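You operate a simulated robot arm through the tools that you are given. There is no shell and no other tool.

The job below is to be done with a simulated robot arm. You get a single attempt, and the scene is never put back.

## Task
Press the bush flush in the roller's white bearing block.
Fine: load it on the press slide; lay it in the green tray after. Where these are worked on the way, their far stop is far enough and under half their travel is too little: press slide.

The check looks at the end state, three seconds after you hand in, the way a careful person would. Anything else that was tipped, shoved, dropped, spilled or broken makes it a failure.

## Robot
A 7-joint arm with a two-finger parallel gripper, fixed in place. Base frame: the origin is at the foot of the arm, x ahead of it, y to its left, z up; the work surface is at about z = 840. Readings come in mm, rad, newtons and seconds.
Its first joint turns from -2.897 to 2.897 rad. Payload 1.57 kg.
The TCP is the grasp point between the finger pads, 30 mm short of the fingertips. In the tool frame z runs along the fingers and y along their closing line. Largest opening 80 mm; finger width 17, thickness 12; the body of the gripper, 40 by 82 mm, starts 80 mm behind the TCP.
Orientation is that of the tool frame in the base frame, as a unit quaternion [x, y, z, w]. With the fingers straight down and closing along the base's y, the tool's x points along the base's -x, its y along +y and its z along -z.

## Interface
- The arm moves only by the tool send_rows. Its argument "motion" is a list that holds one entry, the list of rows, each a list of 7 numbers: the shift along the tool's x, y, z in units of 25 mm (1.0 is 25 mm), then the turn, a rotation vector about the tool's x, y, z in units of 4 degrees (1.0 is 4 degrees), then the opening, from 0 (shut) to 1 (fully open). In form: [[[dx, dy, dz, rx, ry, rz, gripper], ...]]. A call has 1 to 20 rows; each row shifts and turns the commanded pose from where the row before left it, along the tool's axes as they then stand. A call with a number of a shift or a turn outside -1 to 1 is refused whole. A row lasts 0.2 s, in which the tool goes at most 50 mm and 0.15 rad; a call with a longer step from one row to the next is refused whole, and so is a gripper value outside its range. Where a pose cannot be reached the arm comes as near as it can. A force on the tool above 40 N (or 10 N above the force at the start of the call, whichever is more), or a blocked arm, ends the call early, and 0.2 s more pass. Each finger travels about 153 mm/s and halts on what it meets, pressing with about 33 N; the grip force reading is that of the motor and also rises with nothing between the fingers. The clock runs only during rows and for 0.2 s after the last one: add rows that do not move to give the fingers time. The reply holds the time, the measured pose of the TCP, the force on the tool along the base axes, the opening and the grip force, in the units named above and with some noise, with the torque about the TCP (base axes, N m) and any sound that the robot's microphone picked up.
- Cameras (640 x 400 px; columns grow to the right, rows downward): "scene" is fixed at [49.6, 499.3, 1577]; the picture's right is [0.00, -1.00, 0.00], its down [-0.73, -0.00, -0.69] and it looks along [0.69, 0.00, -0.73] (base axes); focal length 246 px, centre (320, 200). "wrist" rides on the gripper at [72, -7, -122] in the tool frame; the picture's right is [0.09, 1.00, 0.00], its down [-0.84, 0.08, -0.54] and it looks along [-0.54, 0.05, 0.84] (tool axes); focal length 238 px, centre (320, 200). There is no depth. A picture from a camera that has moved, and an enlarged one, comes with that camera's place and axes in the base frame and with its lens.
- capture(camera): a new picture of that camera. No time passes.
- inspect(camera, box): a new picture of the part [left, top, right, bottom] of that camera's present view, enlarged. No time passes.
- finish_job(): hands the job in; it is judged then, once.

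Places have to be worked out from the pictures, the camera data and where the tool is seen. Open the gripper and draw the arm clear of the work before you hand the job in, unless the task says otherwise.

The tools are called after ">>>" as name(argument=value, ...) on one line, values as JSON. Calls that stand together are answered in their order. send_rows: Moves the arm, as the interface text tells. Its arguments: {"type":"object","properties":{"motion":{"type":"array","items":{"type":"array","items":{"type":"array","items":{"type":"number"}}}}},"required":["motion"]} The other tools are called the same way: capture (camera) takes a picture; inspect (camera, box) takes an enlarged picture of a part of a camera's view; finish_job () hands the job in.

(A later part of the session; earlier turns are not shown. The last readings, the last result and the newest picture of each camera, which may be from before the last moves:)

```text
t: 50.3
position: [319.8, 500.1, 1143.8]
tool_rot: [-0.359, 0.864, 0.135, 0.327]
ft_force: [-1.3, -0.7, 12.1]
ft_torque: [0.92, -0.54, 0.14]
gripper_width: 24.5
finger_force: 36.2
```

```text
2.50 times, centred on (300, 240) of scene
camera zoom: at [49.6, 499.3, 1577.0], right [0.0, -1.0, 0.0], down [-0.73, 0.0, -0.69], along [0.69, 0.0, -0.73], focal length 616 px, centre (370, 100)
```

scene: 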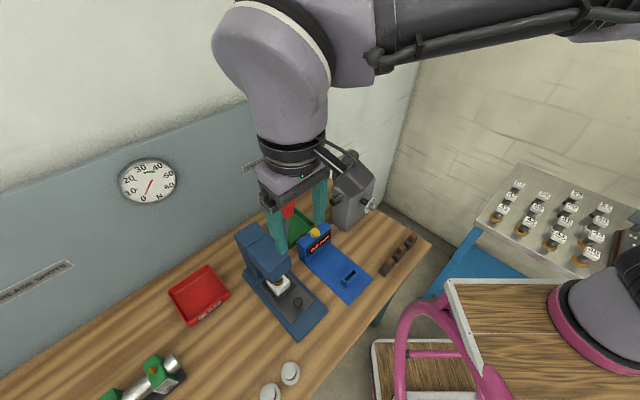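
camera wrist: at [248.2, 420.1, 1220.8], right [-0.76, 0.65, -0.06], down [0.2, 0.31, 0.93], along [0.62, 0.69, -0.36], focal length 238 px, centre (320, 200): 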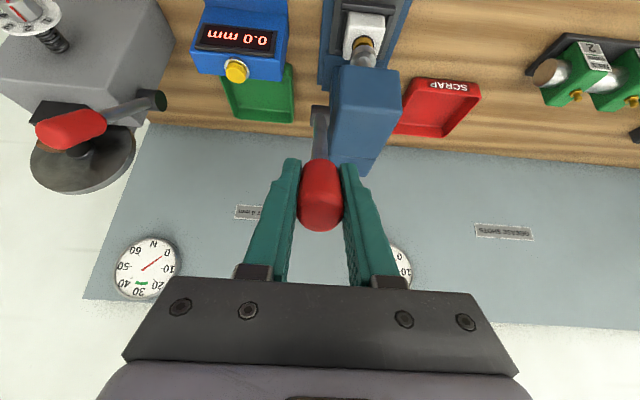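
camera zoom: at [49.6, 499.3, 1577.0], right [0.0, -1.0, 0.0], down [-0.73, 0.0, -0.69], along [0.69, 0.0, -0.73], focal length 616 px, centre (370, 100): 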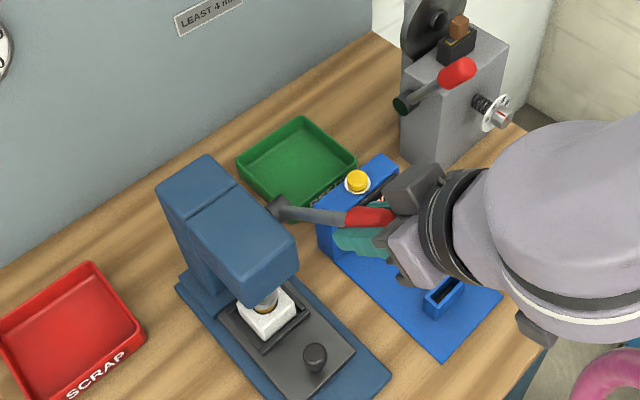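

The ram is on the bush and resistance is starting (about 8 N tangential), with the lever at about 47°. I press on in 3° steps at constant tool tilt.

>>> send_rows(motion=[[[0.385, 0, 0.046, 0, 0, 0, 0.2], [0.381, 0, 0.066, 0, 0, 0, 0.2], [0, 0, 0, 0, 0, 0, 0.2]]])

>>> inspect(camera="wrist", box=[280, 0, 440, 120])

>>> inspect(camera="scene", box=[250, 240, 330, 320])

```text
t: 51.1
position: [308.5, 490.4, 1128.6]
tool_rot: [-0.358, 0.865, 0.133, 0.326]
ft_force: [7.1, 0.6, 3.3]
ft_torque: [0.76, -0.36, 0.29]
gripper_width: 24.6
finger_force: 36.3
```

```text
3.33 times, centred on (360, 60) of wrist
camera zoom: at [219.2, 391.5, 1171.7], right [-0.75, 0.66, -0.06], down [0.14, 0.25, 0.96], along [0.64, 0.71, -0.28], focal length 794 px, centre (187, 667)
```

zoom: 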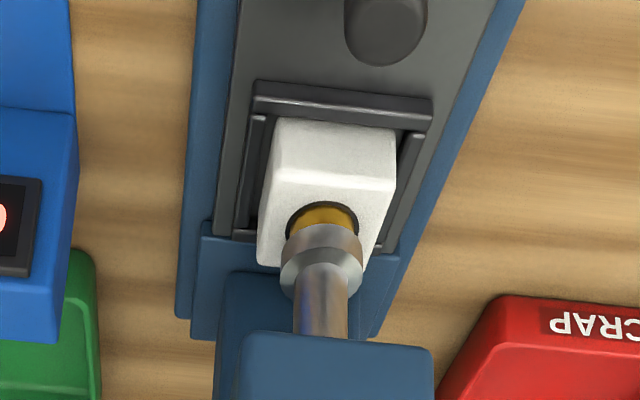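

```text
5.00 times, centred on (290, 280) of scene
camera zoom: at [49.6, 499.3, 1577.0], right [0.0, -1.0, 0.0], down [-0.73, 0.0, -0.69], along [0.69, 0.0, -0.73], focal length 1233 px, centre (470, -200)
```

zoom: 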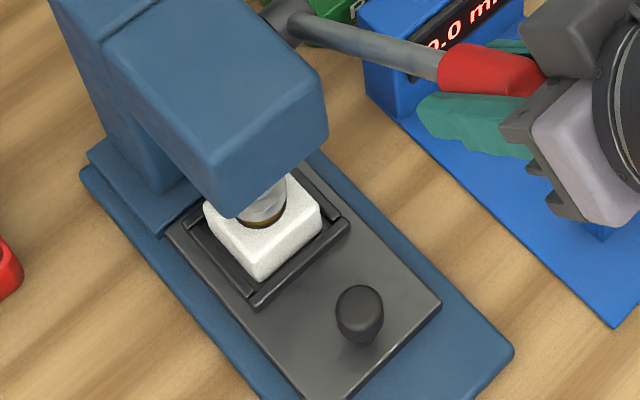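

The lever is at about 53° and the bush is going in. I continue in 3° steps.

>>> send_rows(motion=[[[0.377, 0, 0.09, 0, 0, 0, 0.2], [0.372, 0, 0.109, 0, 0, 0, 0.2], [0, 0, 0, 0, 0, 0, 0.2]]])

>>> inspect(camera="wrist", box=[280, 0, 440, 120])

>>> inspect(camera="scene", box=[250, 240, 330, 320])

```text
t: 51.9
position: [301.9, 482.6, 1113.2]
tool_rot: [-0.359, 0.864, 0.134, 0.326]
ft_force: [3.4, -1.3, 7.9]
ft_torque: [0.81, -0.69, 0.09]
gripper_width: 24.6
finger_force: 36.4
```

```text
3.33 times, centred on (360, 60) of wrist
camera zoom: at [211.2, 383.3, 1155.8], right [-0.75, 0.66, -0.06], down [0.14, 0.25, 0.96], along [0.64, 0.71, -0.28], focal length 794 px, centre (187, 667)
```

zoom: 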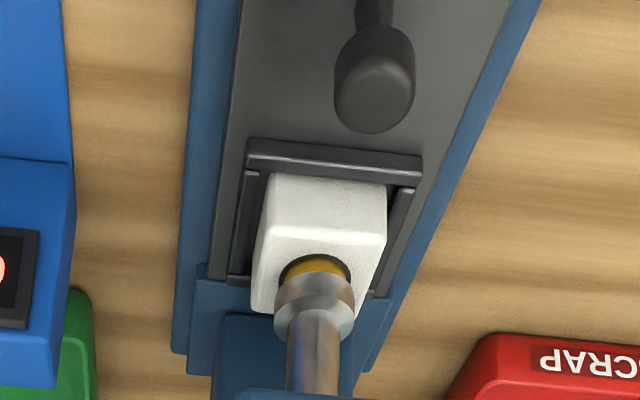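

```text
5.00 times, centred on (290, 280) of scene
camera zoom: at [49.6, 499.3, 1577.0], right [0.0, -1.0, 0.0], down [-0.73, 0.0, -0.69], along [0.69, 0.0, -0.73], focal length 1233 px, centre (470, -200)
```

zoom: 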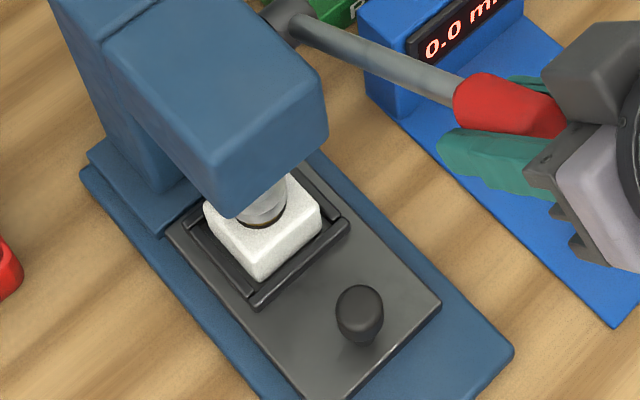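

The lever is at about 59°, with forces still low, and the bush is nearly in. Continuing.

>>> send_rows(motion=[[[0.366, 0, 0.127, 0, 0, 0, 0.2], [0.359, 0, 0.146, 0, 0, 0, 0.2], [0, 0, 0, 0, 0, 0, 0.2]]])

>>> inspect(camera="wrist", box=[280, 0, 440, 120])

>>> inspect(camera="scene", box=[250, 240, 330, 320])

```text
t: 52.7
position: [296.0, 477.0, 1095.4]
tool_rot: [-0.358, 0.864, 0.135, 0.326]
ft_force: [2.1, -7.6, 16.5]
ft_torque: [0.67, -0.44, 0.01]
gripper_width: 24.4
finger_force: 37.0
```

```text
3.33 times, centred on (360, 60) of wrist
camera zoom: at [205.1, 377.2, 1138.2], right [-0.75, 0.66, -0.06], down [0.14, 0.25, 0.96], along [0.64, 0.71, -0.28], focal length 794 px, centre (187, 667)
```

zoom: 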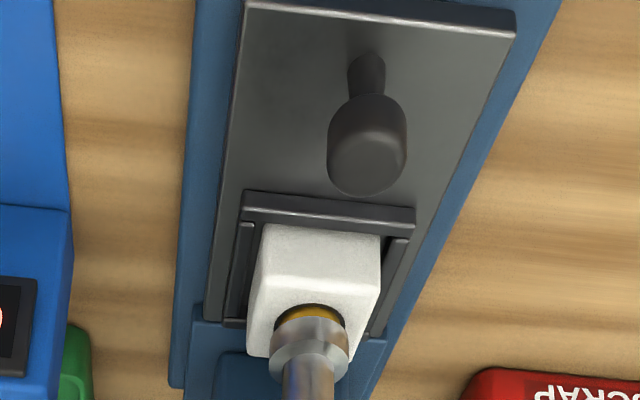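

```text
5.00 times, centred on (290, 280) of scene
camera zoom: at [49.6, 499.3, 1577.0], right [0.0, -1.0, 0.0], down [-0.73, 0.0, -0.69], along [0.69, 0.0, -0.73], focal length 1233 px, centre (470, -200)
```

zoom: 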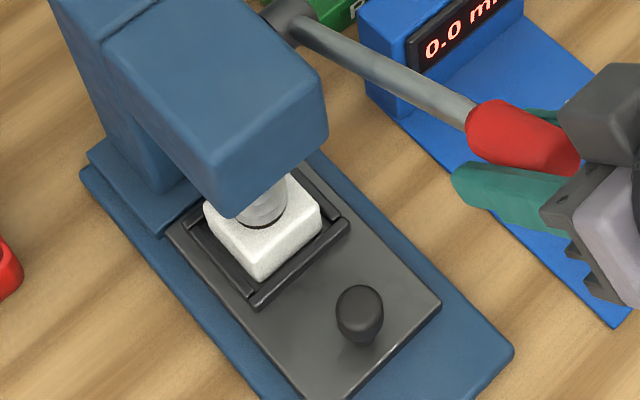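

The lever is at 65° with 13 N resistance and only a thin gold rim left. I keep pressing in smaller steps until a hard stop.

>>> send_rows(motion=[[[0.35, 0, 0.164, 0, 0, 0, 0.2], [0.17, 0, 0.09, 0, 0, 0, 0.2], [0, 0, 0, 0, 0, 0, 0.2]]])

>>> inspect(camera="wrist", box=[280, 20, 440, 140])

>>> inspect(camera="scene", box=[270, 260, 320, 310])

```text
t: 53.5
position: [292.6, 471.9, 1080.1]
tool_rot: [-0.36, 0.864, 0.134, 0.326]
ft_force: [1.8, -4.9, 3.2]
ft_torque: [-0.46, 0.49, 0.17]
gripper_width: 24.4
finger_force: 36.1
```

```text
3.33 times, centred on (360, 80) of wrist
camera zoom: at [201.4, 373.1, 1124.4], right [-0.75, 0.65, -0.06], down [0.14, 0.25, 0.96], along [0.64, 0.71, -0.28], focal length 794 px, centre (187, 600)
```

zoom: 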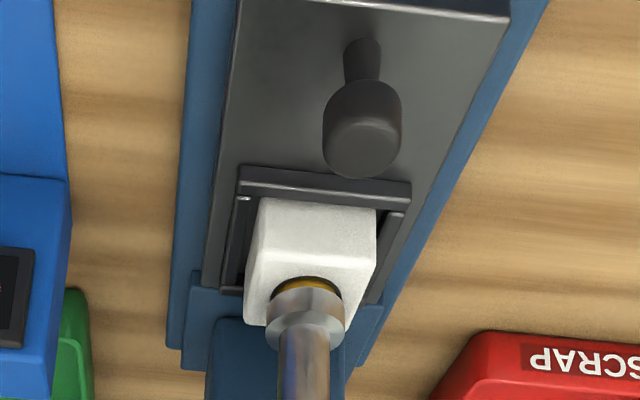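

```text
8.00 times, centred on (295, 285) of scene
camera zoom: at [49.6, 499.3, 1577.0], right [0.0, -1.0, 0.0], down [-0.73, 0.0, -0.69], along [0.69, 0.0, -0.73], focal length 1972 px, centre (520, -480)
```

zoom: 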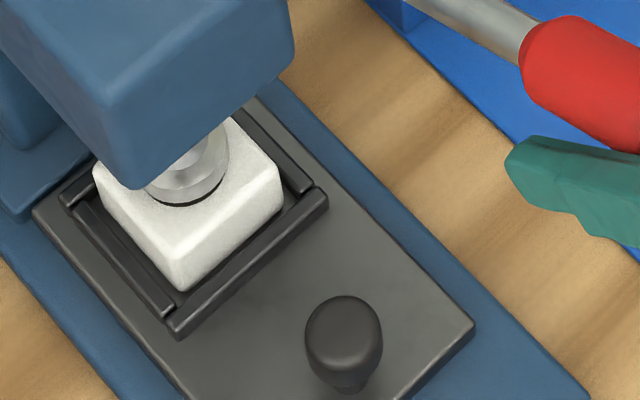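

Very nearly flush at about 70°. I continue in small steps until the ram bottoms out.

>>> send_rows(motion=[[[0.22, 0, 0.13, 0, 0, 0, 0.2], [0.22, 0, 0.135, 0, 0, 0, 0.2], [0, 0, 0, 0, 0, 0, 0.2]]])

>>> inspect(camera="wrist", box=[280, 20, 440, 140])

>>> inspect(camera="scene", box=[270, 260, 320, 310])

```text
t: 54.3
position: [288.8, 469.4, 1071.7]
tool_rot: [-0.358, 0.864, 0.135, 0.326]
ft_force: [2.7, -9.3, 15.6]
ft_torque: [0.65, -0.43, 0.09]
gripper_width: 24.3
finger_force: 35.7
```

```text
3.33 times, centred on (360, 80) of wrist
camera zoom: at [198.5, 370.4, 1113.5], right [-0.75, 0.65, -0.06], down [0.14, 0.25, 0.96], along [0.64, 0.71, -0.27], focal length 794 px, centre (187, 600)
```

zoom: 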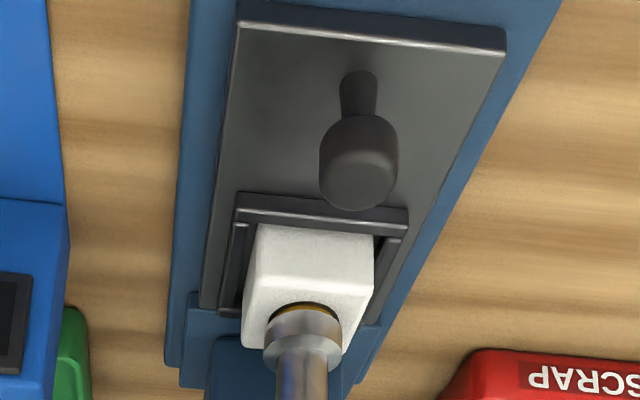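

```text
8.00 times, centred on (295, 285) of scene
camera zoom: at [49.6, 499.3, 1577.0], right [0.0, -1.0, 0.0], down [-0.73, 0.0, -0.69], along [0.69, 0.0, -0.73], focal length 1972 px, centre (520, -480)
```

zoom: 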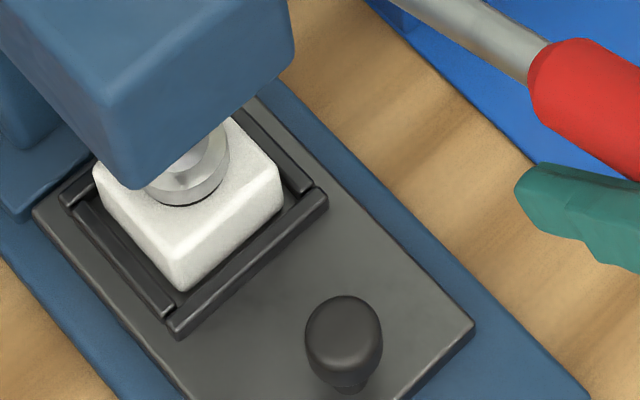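

Still moving at about 73° with 14 N resistance. A bit further, in finer steps.

>>> send_rows(motion=[[[0.163, 0, 0.105, 0, 0, 0, 0.2], [0.16, 0, 0.108, 0, 0, 0, 0.2], [0, 0, 0, 0, 0, 0, 0.2]]])

>>> inspect(camera="wrist", box=[310, 60, 390, 140])

>>> inspect(camera="scene", box=[270, 260, 320, 310])

```text
t: 55.1
position: [287.2, 468.2, 1060.6]
tool_rot: [-0.358, 0.865, 0.134, 0.325]
ft_force: [3.6, -12.9, 13.2]
ft_torque: [0.43, 0.0, 0.17]
gripper_width: 24.3
finger_force: 36.1
```

```text
5.00 times, centred on (350, 100) of wrist
camera zoom: at [196.3, 368.4, 1103.7], right [-0.75, 0.66, -0.06], down [0.14, 0.25, 0.96], along [0.64, 0.71, -0.28], focal length 1192 px, centre (170, 700)
```

zoom: 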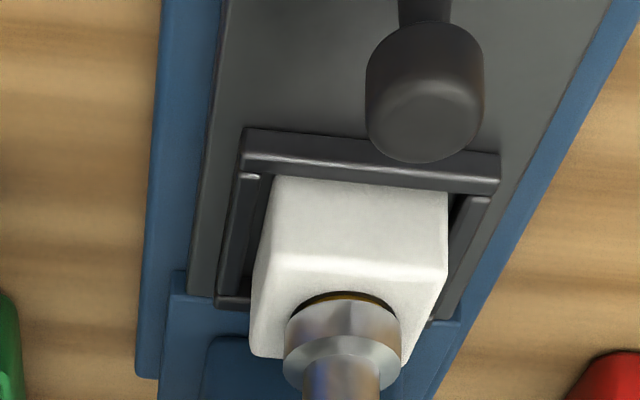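

```text
8.00 times, centred on (295, 285) of scene
camera zoom: at [49.6, 499.3, 1577.0], right [0.0, -1.0, 0.0], down [-0.73, 0.0, -0.69], along [0.69, 0.0, -0.73], focal length 1972 px, centre (520, -480)
```

zoom: 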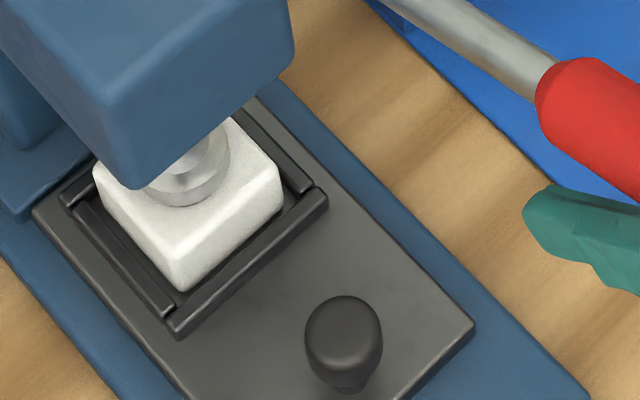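

A hairline of gold remains, at about 76°. Continuing in small steps with a slight side-load relief.

>>> send_rows(motion=[[[0.156, -0.02, 0.115, 0, 0, 0, 0.2], [0.153, 0, 0.119, 0, 0, 0, 0.2], [0, 0, 0, 0, 0, 0, 0.2]]])

>>> inspect(camera="wrist", box=[310, 60, 390, 140])

>>> inspect(camera="scene", box=[270, 260, 320, 310])

```text
t: 55.9
position: [285.8, 465.7, 1051.8]
tool_rot: [-0.359, 0.864, 0.135, 0.326]
ft_force: [-7.4, -22.3, 20.4]
ft_torque: [0.96, -0.56, -0.02]
gripper_width: 24.6
finger_force: 36.5
```

```text
5.00 times, centred on (350, 100) of wrist
camera zoom: at [194.4, 366.3, 1095.1], right [-0.75, 0.65, -0.06], down [0.14, 0.25, 0.96], along [0.64, 0.71, -0.28], focal length 1192 px, centre (170, 700)
```

zoom: 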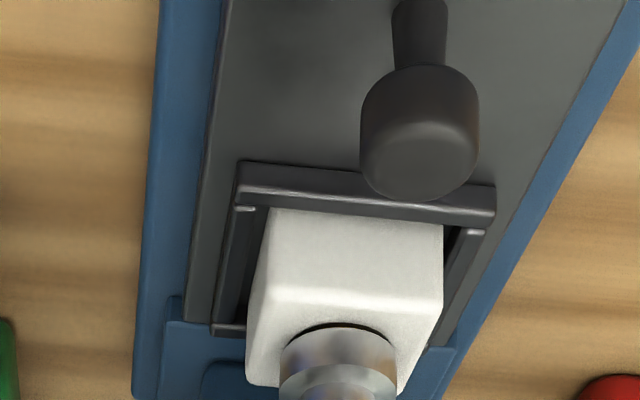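

```text
8.00 times, centred on (295, 285) of scene
camera zoom: at [49.6, 499.3, 1577.0], right [0.0, -1.0, 0.0], down [-0.73, 0.0, -0.69], along [0.69, 0.0, -0.73], focal length 1972 px, centre (520, -480)
```

zoom: 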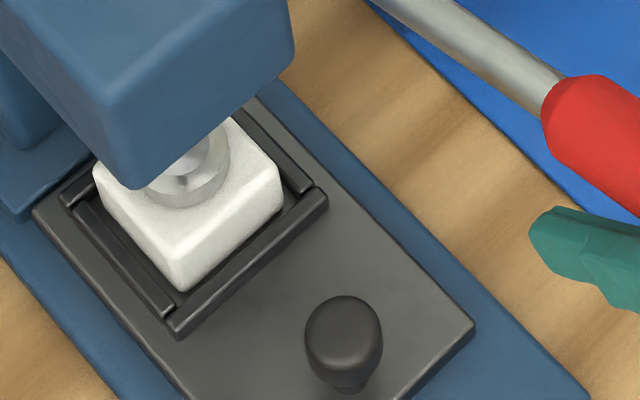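

No gold is visible around the ram now and the load has grown to 31 N, part of it radial. I relieve the radial part and press slightly further to make sure it bottoms.

>>> send_rows(motion=[[[0.037, 0.01, -0.048, 0, 0, 0, 0.2], [0.1, 0, 0.08, 0, 0, 0, 0.2], [0, 0, 0, 0, 0, 0, 0.2]]])

>>> inspect(camera="wrist", box=[310, 60, 390, 140])

```text
t: 56.7
position: [284.4, 465.3, 1049.2]
tool_rot: [-0.36, 0.864, 0.135, 0.326]
ft_force: [-2.4, -10.5, 13.8]
ft_torque: [0.5, -0.22, 0.18]
gripper_width: 24.1
finger_force: 36.2
```

```text
5.00 times, centred on (350, 100) of wrist
camera zoom: at [193.9, 365.8, 1091.7], right [-0.75, 0.65, -0.06], down [0.14, 0.25, 0.96], along [0.64, 0.71, -0.28], focal length 1192 px, centre (170, 700)
```

zoom: 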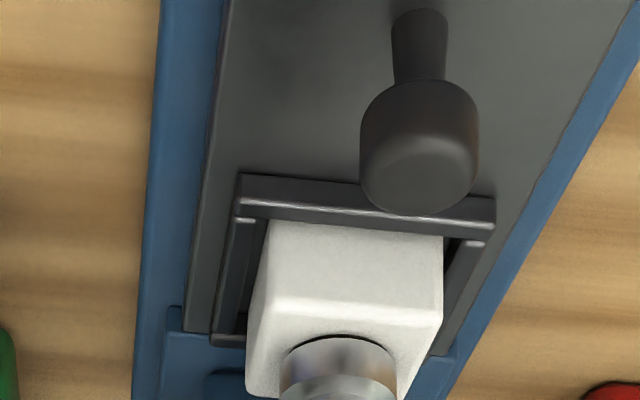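

It still yields slightly with about 14 N. I keep pressing in 3 mm steps toward a hard stop.

>>> send_rows(motion=[[[0.1, 0, 0.085, 0, 0, 0, 0.2], [0.1, 0, 0.085, 0, 0, 0, 0.2], [0, 0, 0, 0, 0, 0, 0.2]]])

>>> inspect(camera="wrist", box=[310, 70, 390, 150])

>>> inspect(camera="scene", box=[220, 180, 380, 340])

```text
t: 57.5
position: [283.5, 464.3, 1042.9]
tool_rot: [-0.358, 0.864, 0.134, 0.326]
ft_force: [-5.0, -5.5, 14.8]
ft_torque: [0.62, -0.41, 0.02]
gripper_width: 24.7
finger_force: 36.3
```

```text
5.00 times, centred on (350, 110) of wrist
camera zoom: at [193.0, 364.9, 1085.5], right [-0.75, 0.65, -0.06], down [0.14, 0.25, 0.96], along [0.64, 0.71, -0.27], focal length 1192 px, centre (170, 650)
```

zoom: 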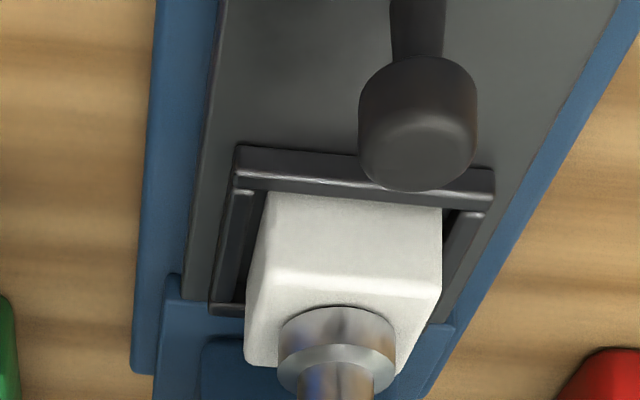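

```text
2.50 times, centred on (300, 260) of scene
camera zoom: at [49.6, 499.3, 1577.0], right [0.0, -1.0, 0.0], down [-0.73, 0.0, -0.69], along [0.69, 0.0, -0.73], focal length 616 px, centre (370, 50)
```

zoom: 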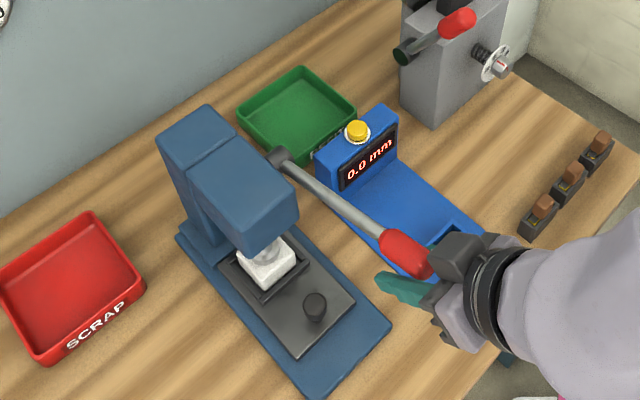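

The ram foot looks flush with the block face, and the lever is at 82°. Another few mm to feel for a hard stop.

>>> send_rows(motion=[[[0.1, 0, 0.09, 0, 0, 0, 0.2], [0.1, 0, 0.09, 0, 0, 0, 0.2], [0, 0, 0, 0, 0, 0, 0.2]]])

>>> inspect(camera="wrist", box=[310, 70, 390, 150])

```text
t: 58.3
position: [282.1, 461.7, 1035.9]
tool_rot: [-0.359, 0.864, 0.134, 0.327]
ft_force: [-2.3, -8.7, 13.9]
ft_torque: [0.38, -0.37, 0.04]
gripper_width: 24.3
finger_force: 36.5
```

```text
5.00 times, centred on (350, 110) of wrist
camera zoom: at [192.1, 364.1, 1078.6], right [-0.75, 0.65, -0.06], down [0.14, 0.25, 0.96], along [0.64, 0.71, -0.28], focal length 1192 px, centre (170, 650)
```

zoom: 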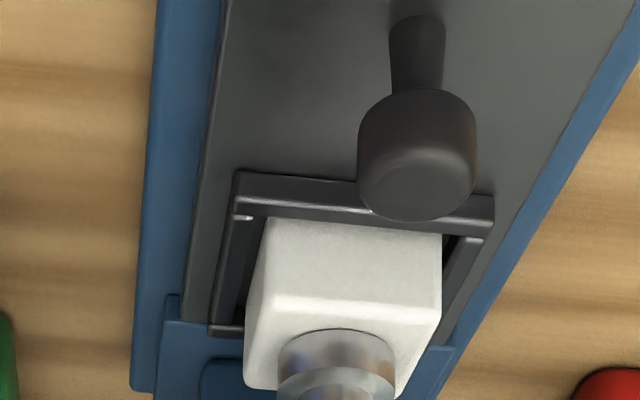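

It's still yielding at about 14 N. I continue another 6 mm of handle travel.

>>> send_rows(motion=[[[0.098, 0, 0.093, 0, 0, 0, 0.2], [0.098, 0, 0.093, 0, 0, 0, 0.2], [0, 0, 0, 0, 0, 0, 0.2]]])

>>> inspect(camera="wrist", box=[310, 70, 390, 150])

>>> inspect(camera="scene", box=[270, 260, 320, 310])

```text
t: 59.1
position: [282.6, 463.4, 1029.2]
tool_rot: [-0.357, 0.864, 0.134, 0.327]
ft_force: [-3.5, -9.5, 24.6]
ft_torque: [0.1, 0.15, 0.08]
gripper_width: 24.4
finger_force: 36.4
```

```text
5.00 times, centred on (350, 110) of wrist
camera zoom: at [191.6, 363.4, 1072.0], right [-0.75, 0.65, -0.06], down [0.14, 0.25, 0.96], along [0.64, 0.71, -0.27], focal length 1192 px, centre (170, 650)
```

zoom: 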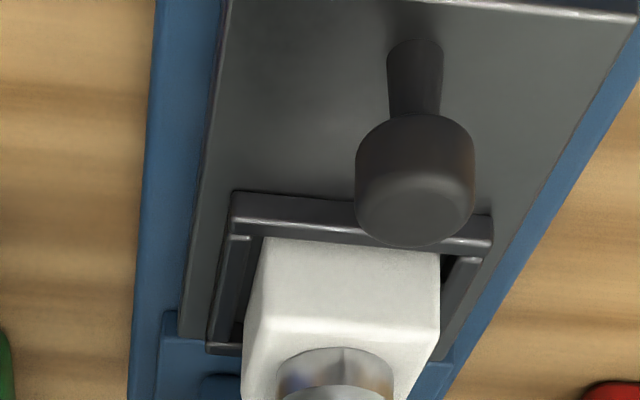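

```text
8.00 times, centred on (295, 285) of scene
camera zoom: at [49.6, 499.3, 1577.0], right [0.0, -1.0, 0.0], down [-0.73, 0.0, -0.69], along [0.69, 0.0, -0.73], focal length 1972 px, centre (520, -480)
```

zoom: 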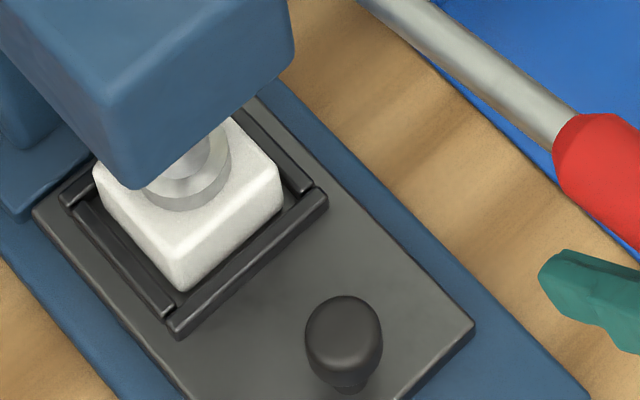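

Resistance has risen to 25 N at 86°, which may be the ram foot meeting the block. I'll press another 3 mm and see whether the force climbs sharply.

>>> send_rows(motion=[[[0.084, 0, 0.086, 0, 0, 0, 0.2], [0, 0, 0, 0, 0, 0, 0.2], [0, 0, 0, 0, 0, 0, 0.2]]])

>>> inspect(camera="scene", box=[270, 260, 320, 310])

```text
t: 59.9
position: [281.8, 464.1, 1026.2]
tool_rot: [-0.358, 0.864, 0.134, 0.327]
ft_force: [-0.9, 0.9, 27.0]
ft_torque: [-0.3, 0.28, -0.04]
gripper_width: 24.5
finger_force: 36.5
```

```text
8.00 times, centred on (295, 285) of scene
camera zoom: at [49.6, 499.3, 1577.0], right [0.0, -1.0, 0.0], down [-0.73, 0.0, -0.69], along [0.69, 0.0, -0.73], focal length 1972 px, centre (520, -480)
```

zoom: 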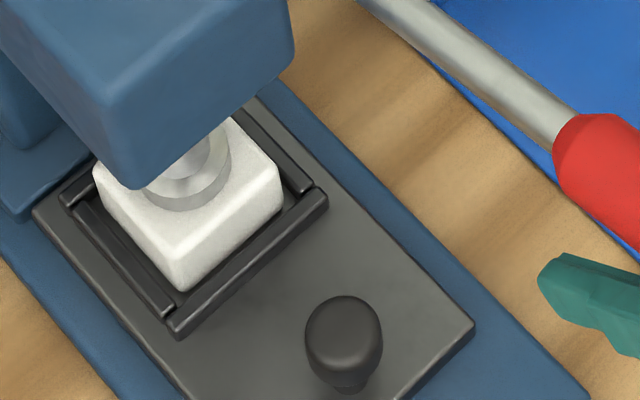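

The handle did not move this time (the fingers slipped a little on it), so the press has bottomed. One more push to confirm firmness.

>>> send_rows(motion=[[[0.07, 0, 0.075, 0, 0, 0, 0.2], [0, 0, 0, 0, 0, 0, 0.2], [0, 0, 0, 0, 0, 0, 0.2]]])

>>> inspect(camera="scene", box=[270, 260, 350, 320])

>>> capture(camera="wrist")

```text
t: 60.7
position: [283.2, 461.6, 1021.1]
tool_rot: [-0.359, 0.865, 0.133, 0.326]
ft_force: [-0.5, 0.9, -0.1]
ft_torque: [0.01, -0.01, 0.01]
gripper_width: 16.0
finger_force: 0.0
```

```text
6.67 times, centred on (310, 290) of scene
camera zoom: at [49.6, 499.3, 1577.0], right [0.0, -1.0, 0.0], down [-0.73, 0.0, -0.69], along [0.69, 0.0, -0.73], focal length 1644 px, centre (387, -400)
```

zoom: 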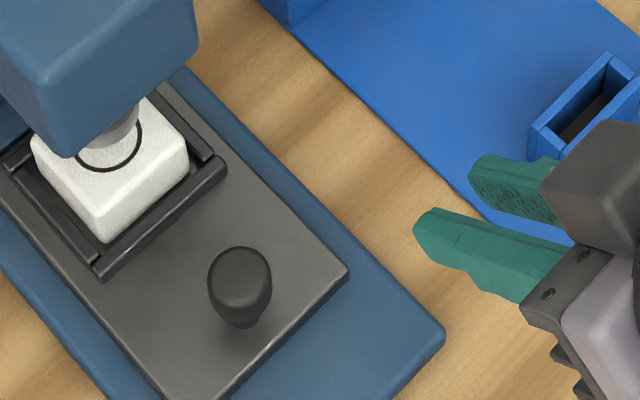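

```text
taken
camera wrist: at [191.9, 362.8, 1064.9], right [-0.75, 0.65, -0.06], down [0.14, 0.25, 0.96], along [0.64, 0.71, -0.28], focal length 238 px, centre (320, 200)
```

wrist: 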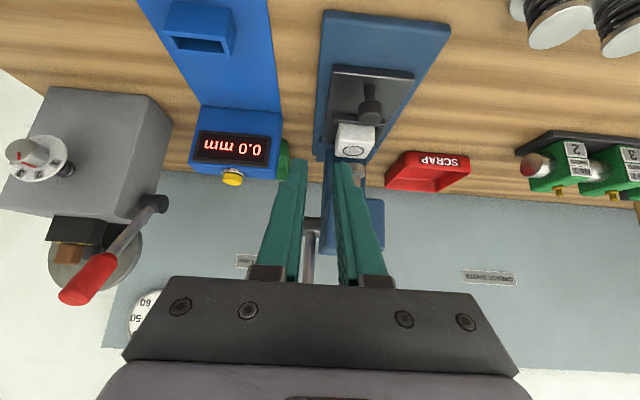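

The fingers slipped off the handle and the lever sprang back up on its own. No force on the tool now. I'll inspect the bush and lever.

>>> inspect(camera="wrist", box=[320, 110, 400, 190])

>>> inspect(camera="scene", box=[266, 265, 306, 305])

>>> capture(camera="scene")

```text
5.00 times, centred on (360, 150) of wrist
camera zoom: at [191.9, 362.8, 1064.9], right [-0.75, 0.65, -0.06], down [0.14, 0.25, 0.96], along [0.64, 0.71, -0.28], focal length 1192 px, centre (120, 450)
```

zoom: 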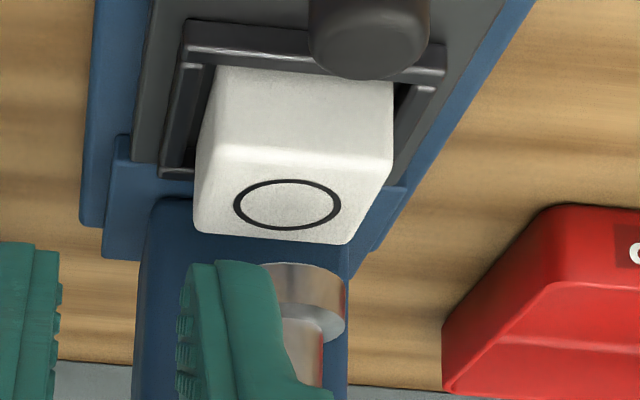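

```text
10.00 times, centred on (286, 285) of scene
camera zoom: at [49.6, 499.3, 1577.0], right [0.0, -1.0, 0.0], down [-0.73, 0.0, -0.69], along [0.69, 0.0, -0.73], focal length 2465 px, centre (660, -650)
```

zoom: 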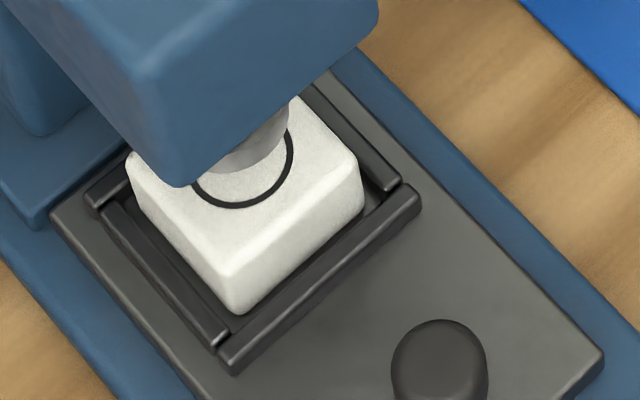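

```text
taken
```

scene: 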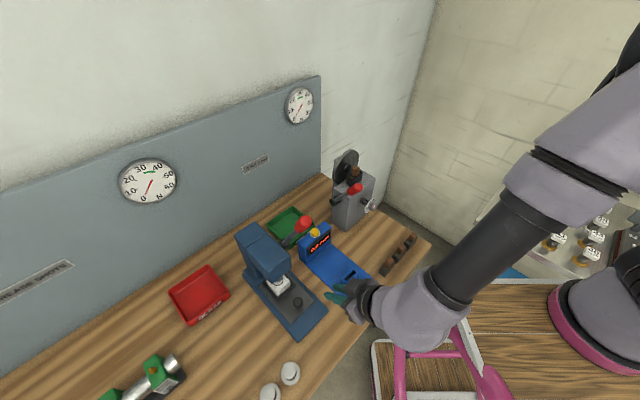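

The gold bush no longer stands proud, since the block's face now shows only the dark seat ring, and the lever is returning by itself. I move sideways out of the lever's plane and bring the tool back to vertical.

>>> send_rows(motion=[[[0.3, 0.7, -0.2, 0, 0, 0, 0.5], [0.2, 0.75, -0.2, 0, 0, 0, 0.5], [0, 0.75, 0, 0, 0, 0, 0.5], [0, 0, 0, 0, 1, 0, 0.8], [0, 0, 0, 0, 1, 0, 0.8], [0, 0, 0, 0, 1, 0, 0.8], [0, 0, 0, 0, 1, 0, 0.8], [0, 0, 0, 0, 1, 0, 0.8], [0, 0, 0, 0, 1, 0, 0.8], [0, 0, 0, 0, 1, 0, 0.8], [0, 0, 0, 0, 1, 0, 0.8], [0, 0, 0, 0, 1, 0, 0.8], [0, 0, 0, 0, 1, 0, 0.8], [0, 0, 0, 0, 0.3, 0, 0.8], [0, 0, 0, 0, 0, 0, 0.8]]])

>>> capture(camera="wrist")

>>> capture(camera="scene")

```text
t: 63.9
position: [232.6, 491.3, 1020.2]
tool_rot: [-0.383, 0.924, 0.0, 0.0]
ft_force: [-0.6, -0.5, 0.4]
ft_torque: [-0.01, 0.02, 0.02]
gripper_width: 64.1
finger_force: 0.0
```

```text
taken
camera wrist: at [185.7, 435.9, 1142.2], right [-0.77, 0.64, 0.0], down [0.54, 0.65, 0.54], along [0.35, 0.42, -0.84], focal length 238 px, centre (320, 200)
```

wrist: 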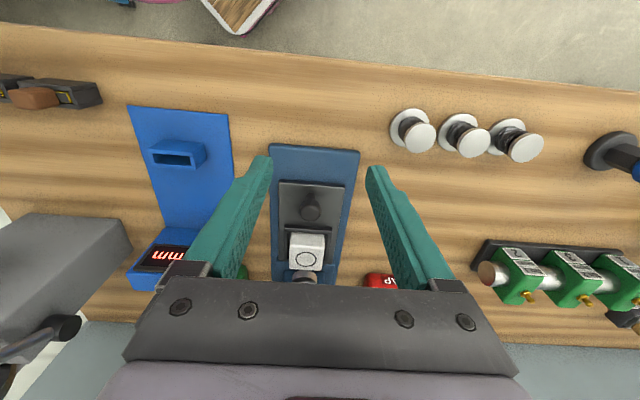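

```text
taken
```

scene: 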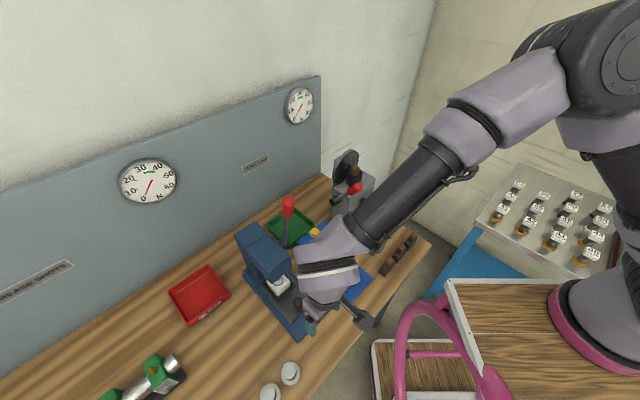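

The lever is back at its upright rest and the tool is vertical again. Zooming in on the pressed block.

>>> inspect(camera="wrist", box=[276, 220, 336, 290])

>>> inspect(camera="scene", box=[266, 265, 316, 315])

```text
5.71 times, centred on (306, 255) of wrist
camera zoom: at [185.7, 435.9, 1142.2], right [-0.77, 0.64, 0.0], down [0.54, 0.65, 0.54], along [0.35, 0.42, -0.84], focal length 1362 px, centre (400, -114)
```

zoom: 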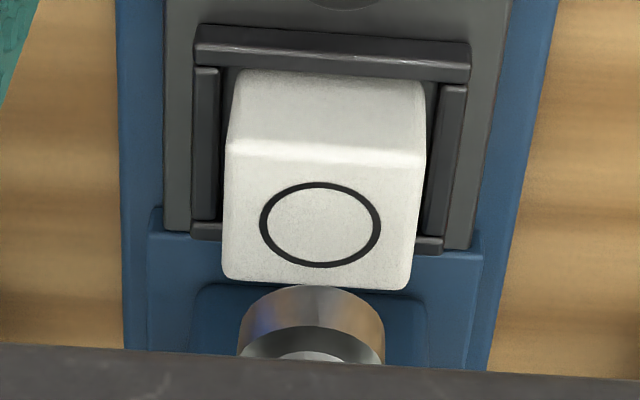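

```text
8.00 times, centred on (291, 290) of scene
camera zoom: at [49.6, 499.3, 1577.0], right [0.0, -1.0, 0.0], down [-0.73, 0.0, -0.69], along [0.69, 0.0, -0.73], focal length 1972 px, centre (552, -520)
```

zoom: 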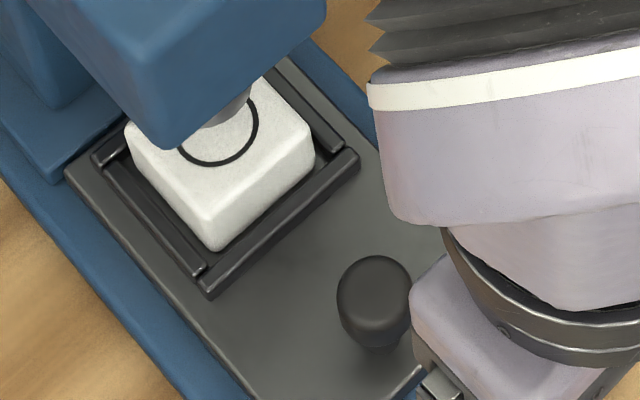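

The block is seated flush-faced in the pocket and clear of the raised ram. I'll tilt 12° again, approach the knob at its inner position and look before the final descent.

>>> send_rows(motion=[[[0, 0, 0, 0, -1, 0, 0.8], [0, 0, 0, 0, -1, 0, 0.8], [0, 0, 0, 0, -1, 0, 0.8], [-0.963, -0.039, 0.205, 0, 0, 0, 0.8], [-0.963, -0.039, 0.205, 0, 0, 0, 0.8], [-0.963, -0.039, 0.205, 0, 0, 0, 0.8], [-0.963, -0.039, 0.205, 0, 0, 0, 0.8], [0.195, 0, 0.915, 0, 0, 0, 0.8], [0.195, 0, 0.915, 0, 0, 0, 0.8], [0.195, 0, 0.915, 0, 0, 0, 0.8], [0, 0, 0, 0, 0, 0, 0.8]]])

>>> capture(camera="wrist")

>>> inspect(camera="scene", box=[230, 190, 370, 330])

```text
t: 66.3
position: [303.1, 557.9, 951.5]
tool_rot: [-0.382, 0.918, 0.039, 0.098]
ft_force: [0.6, -0.1, -0.3]
ft_torque: [-0.02, 0.03, -0.04]
gripper_width: 64.0
finger_force: 0.1
```

```text
taken
camera wrist: at [240.4, 485.9, 1055.2], right [-0.77, 0.64, -0.02], down [0.44, 0.55, 0.7], along [0.46, 0.53, -0.71], focal length 238 px, centre (320, 200)
```

wrist: 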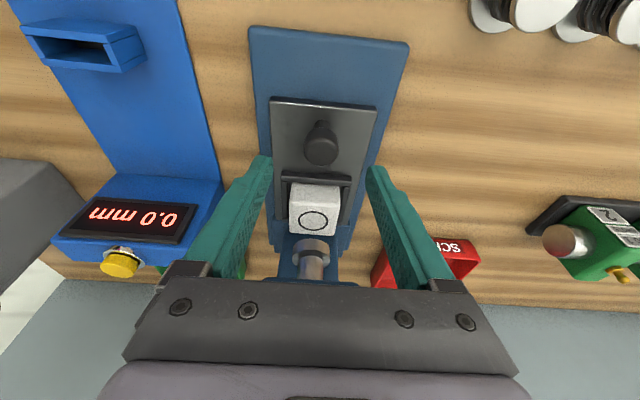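

```text
2.86 times, centred on (300, 260) of scene
camera zoom: at [49.6, 499.3, 1577.0], right [0.0, -1.0, 0.0], down [-0.73, 0.0, -0.69], along [0.69, 0.0, -0.73], focal length 704 px, centre (377, 29)
```

zoom: 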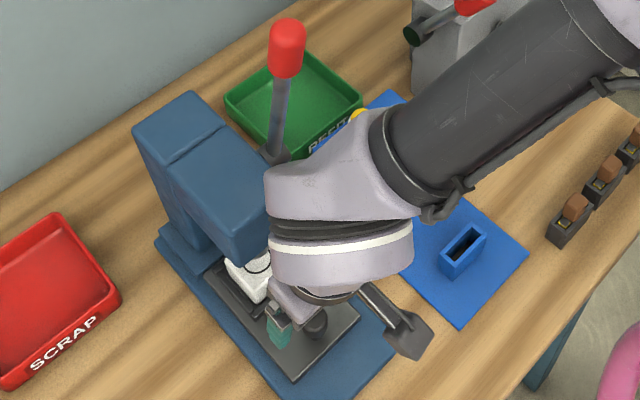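

The knob lies on the tool axis about 67 mm ahead. I descend 49 mm along the tool axis and grip it.

>>> send_rows(motion=[[[0, -0.02, 0.8, 0, 0, 0, 0.8], [0, 0, 0.8, 0, 0, 0, 0.8], [0, 0, 0.36, 0, 0, 0, 0.8], [0, 0, 0, 0, 0, 0, 0.5], [0, 0, 0, 0, 0, 0, 0.2], [0, 0, 0, 0, 0, 0, 0.2], [0, 0, 0, 0, 0, 0, 0.2]]])

>>> capture(camera="wrist")

```text
t: 67.9
position: [310.1, 565.1, 903.9]
tool_rot: [-0.381, 0.919, 0.04, 0.098]
ft_force: [-7.5, 8.2, -7.8]
ft_torque: [0.59, -0.4, 0.03]
gripper_width: 25.2
finger_force: 36.8
```

```text
taken
camera wrist: at [247.2, 492.7, 1007.0], right [-0.77, 0.64, -0.02], down [0.44, 0.56, 0.7], along [0.46, 0.53, -0.71], focal length 238 px, centre (320, 200)
```

wrist: 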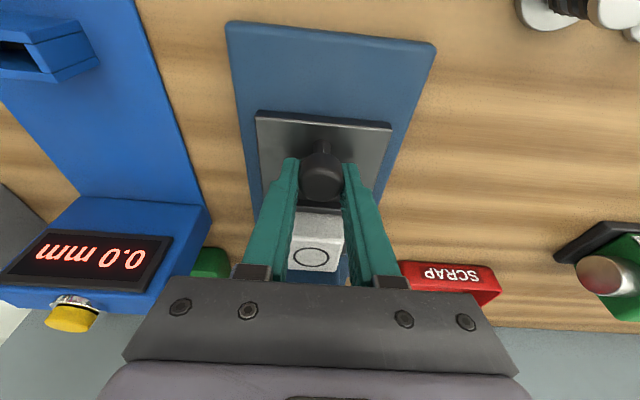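

Gripped at 25 mm. I relieve the side load and pull the slide back out gently by 40 mm.

>>> send_rows(motion=[[[0, 0.025, 0.01, 0, 0, 0, 0.2], [0.2, 0, -0.042, 0, 0, 0, 0.2], [0.35, 0, -0.074, 0, 0, 0, 0.2], [0.391, 0, -0.083, 0, 0, 0, 0.2], [0.391, 0, -0.083, 0, 0, 0, 0.2], [0.2, 0, -0.042, 0, 0, 0, 0.2], [0, 0, 0, 0, 0, 0, 0.2]]])

>>> capture(camera="wrist")

```text
t: 69.5
position: [283.7, 537.3, 903.6]
tool_rot: [-0.381, 0.919, 0.04, 0.098]
ft_force: [-8.5, 6.8, 11.2]
ft_torque: [-0.47, 0.55, -0.09]
gripper_width: 25.6
finger_force: 36.8
```

```text
taken
camera wrist: at [219.6, 465.1, 1006.9], right [-0.77, 0.64, -0.02], down [0.44, 0.55, 0.71], along [0.46, 0.53, -0.71], focal length 238 px, centre (320, 200)
```

wrist: 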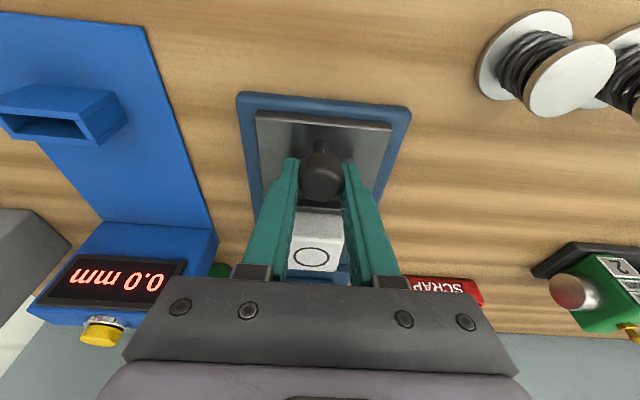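

The slide follows. I correct the small side and vertical loads and pull another 40 mm.

>>> send_rows(motion=[[[0, 0.025, -0.024, 0, 0, 0, 0.2], [0.3, 0, -0.064, 0, 0, 0, 0.2], [0.391, 0, -0.083, 0, 0, 0, 0.2], [0.391, 0, -0.083, 0, 0, 0, 0.2], [0.3, 0, -0.064, 0, 0, 0, 0.2], [0.2, 0, -0.042, 0, 0, 0, 0.2], [0, 0, 0, 0, 0, 0, 0.2]]])

>>> capture(camera="wrist")

```text
t: 71.1
position: [253.9, 507.7, 903.7]
tool_rot: [-0.382, 0.918, 0.039, 0.097]
ft_force: [-15.5, 14.2, -11.2]
ft_torque: [0.57, -0.23, -0.18]
gripper_width: 25.5
finger_force: 37.0
```

```text
taken
camera wrist: at [191.0, 436.7, 1007.1], right [-0.77, 0.64, -0.02], down [0.44, 0.56, 0.7], along [0.46, 0.53, -0.71], focal length 238 px, centre (320, 200)
```

wrist: 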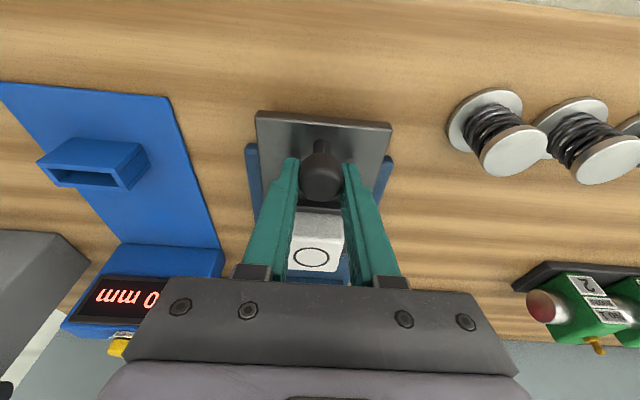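

About 80 mm out now, with 21 N of side load. I release, straighten the tool, re-grip and pull the rest.

>>> send_rows(motion=[[[0, 0, 0, 0, 0, 0, 0.5], [0, 0, 0, 0, 0, 0, 0.5], [0, 0, 0, 0, 1, 0, 0.5], [0, 0, 0, 0, 1, 0, 0.5], [-0.12, 0, 0, 0, 1, 0, 0.5], [0, 0, 0, 0, 0, 0, 0.5]]])

>>> inspect(camera="wrist", box=[240, 100, 400, 280])

```text
t: 72.5
position: [257.2, 511.7, 904.8]
tool_rot: [-0.383, 0.924, -0.001, 0.0]
ft_force: [0.5, 0.1, 0.1]
ft_torque: [0.01, 0.0, -0.01]
gripper_width: 39.9
finger_force: 0.0
```

```text
2.22 times, centred on (320, 190) of wrist
camera zoom: at [210.5, 456.1, 1025.9], right [-0.77, 0.64, 0.0], down [0.54, 0.65, 0.54], along [0.35, 0.42, -0.84], focal length 530 px, centre (320, 222)
```

zoom: 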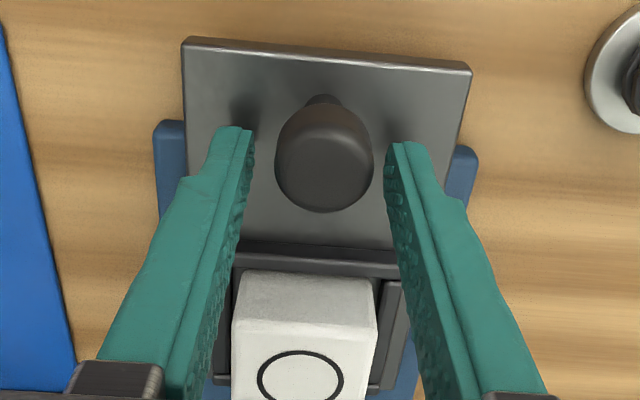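

The knob is centred within about 1 mm. I re-grip and pull the remaining ~36 mm.

>>> send_rows(motion=[[[0, 0.03, 0, 0, 0, 0, 0.5], [0, 0, 0, 0, 0, 0, 0.2], [0, 0, 0, 0, 0, 0, 0.2], [0, 0, 0, 0, 0, 0, 0.2], [0.2, 0, 0, 0, 0, 0, 0.2], [0.35, 0, 0, 0, 0, 0, 0.2], [0.35, 0, 0, 0, 0, 0, 0.2], [0.35, 0, 0, 0, 0, 0, 0.2], [0.2, 0, 0, 0, 0, 0, 0.2], [0, 0, 0, 0, 0, 0, 0.2]]])

>>> capture(camera="wrist")

>>> inspect(camera="scene", box=[240, 220, 360, 340])

```text
t: 74.7
position: [232.1, 485.9, 905.6]
tool_rot: [-0.383, 0.924, -0.001, 0.0]
ft_force: [10.3, -9.1, 14.1]
ft_torque: [-0.85, 0.44, 0.16]
gripper_width: 24.9
finger_force: 36.0
```

```text
taken
camera wrist: at [185.0, 431.0, 1025.7], right [-0.77, 0.64, 0.0], down [0.54, 0.65, 0.54], along [0.35, 0.42, -0.84], focal length 238 px, centre (320, 200)
```

wrist: 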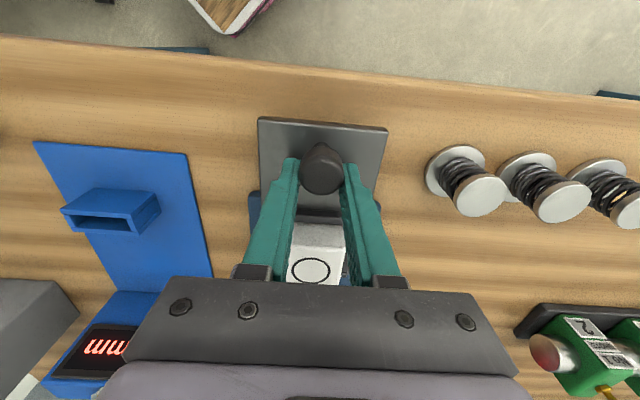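

```text
3.33 times, centred on (300, 280) of scene
camera zoom: at [49.6, 499.3, 1577.0], right [0.0, -1.0, 0.0], down [-0.73, 0.0, -0.69], along [0.69, 0.0, -0.73], focal length 822 px, centre (387, -67)
```

zoom: 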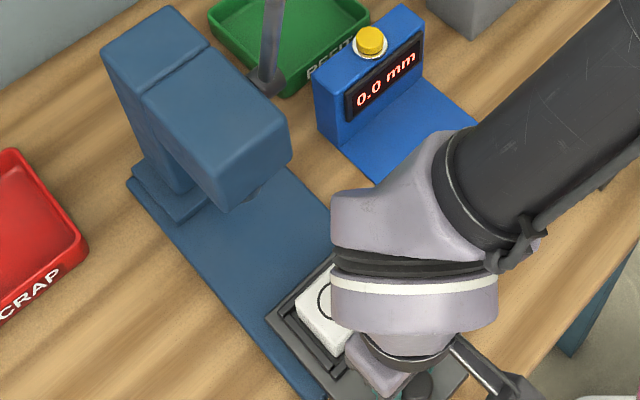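

The slide is back near its start position. I release the knob and rise 95 mm.

>>> send_rows(motion=[[[0, 0, 0, 0, 0, 0, 0.5], [0, 0, 0, 0, 0, 0, 0.8], [0, 0, 0, 0, 0, 0, 0.8], [0, 0, -0.8, 0, 0, 0, 0.8], [0, 0, -1, 0, 0, 0, 0.8], [0, 0, -1, 0, 0, 0, 0.8], [0, 0, -1, 0, 0, 0, 0.8], [-0.8, 0, 0, 0, 0, 0, 0.8], [-0.8, 0, 0, 0, 0, 0, 0.8], [-0.8, 0, 0, 0, 0, 0, 0.8], [-0.8, 0, 0, 0, 0, 0, 0.8], [0, 0, 0, 0, 0, 0, 0.8]]])

>>> capture(camera="wrist")

>>> inspect(camera="wrist", box=[260, 80, 380, 190])

```text
t: 77.3
position: [288.2, 542.9, 1000.2]
tool_rot: [-0.384, 0.923, 0.0, 0.002]
ft_force: [0.3, 0.2, 0.5]
ft_torque: [-0.02, 0.01, -0.01]
gripper_width: 64.0
finger_force: 0.1
```

```text
taken
camera wrist: at [241.6, 487.7, 1120.9], right [-0.77, 0.64, 0.0], down [0.53, 0.65, 0.54], along [0.35, 0.42, -0.84], focal length 238 px, centre (320, 200)
```

wrist: 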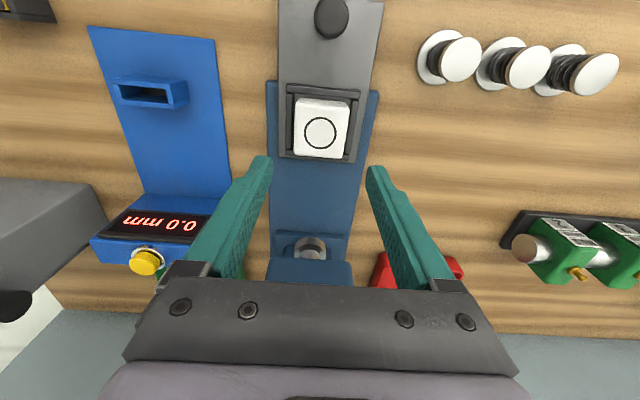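

```text
3.64 times, centred on (320, 135) of wrist
camera zoom: at [241.6, 487.7, 1120.9], right [-0.77, 0.64, 0.0], down [0.53, 0.65, 0.54], along [0.35, 0.42, -0.84], focal length 867 px, centre (320, 436)
```

zoom: 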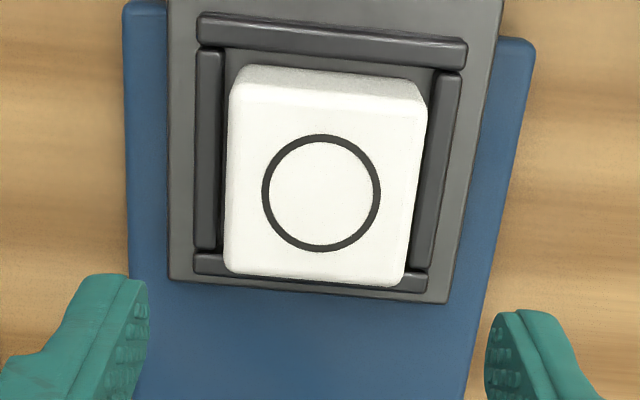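

The block's face is flat with only the seat ring visible. It sits about 5 mm in +x and -0.8 mm in y from the tool, so I correct and descend 87 mm to the same grip height as before.

>>> send_rows(motion=[[[0.2, -0.03, 0, 0, 0, 0, 0.85], [0, 0, 0.9, 0, 0, 0, 0.85], [0, 0, 0.9, 0, 0, 0, 0.85], [0, 0, 0.9, 0, 0, 0, 0.85], [0, 0, 0.5, 0, 0, 0, 0.85], [0, 0, 0.28, 0, 0, 0, 0.85], [0, 0, 0, 0, 0, 0, 0.85]]])

>>> inspect(camera="wrist", box=[230, 70, 410, 230])

```text
t: 78.9
position: [285.0, 537.8, 912.0]
tool_rot: [-0.382, 0.924, -0.001, 0.002]
ft_force: [-0.7, 0.0, 0.9]
ft_torque: [-0.01, 0.0, 0.03]
gripper_width: 67.9
finger_force: 0.0
```

```text
2.50 times, centred on (320, 150) of wrist
camera zoom: at [237.9, 483.2, 1033.0], right [-0.77, 0.64, 0.0], down [0.54, 0.65, 0.54], along [0.35, 0.42, -0.84], focal length 596 px, centre (320, 325)
```

zoom: 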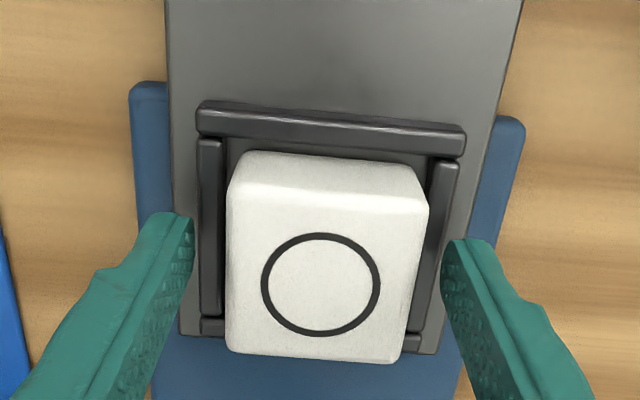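

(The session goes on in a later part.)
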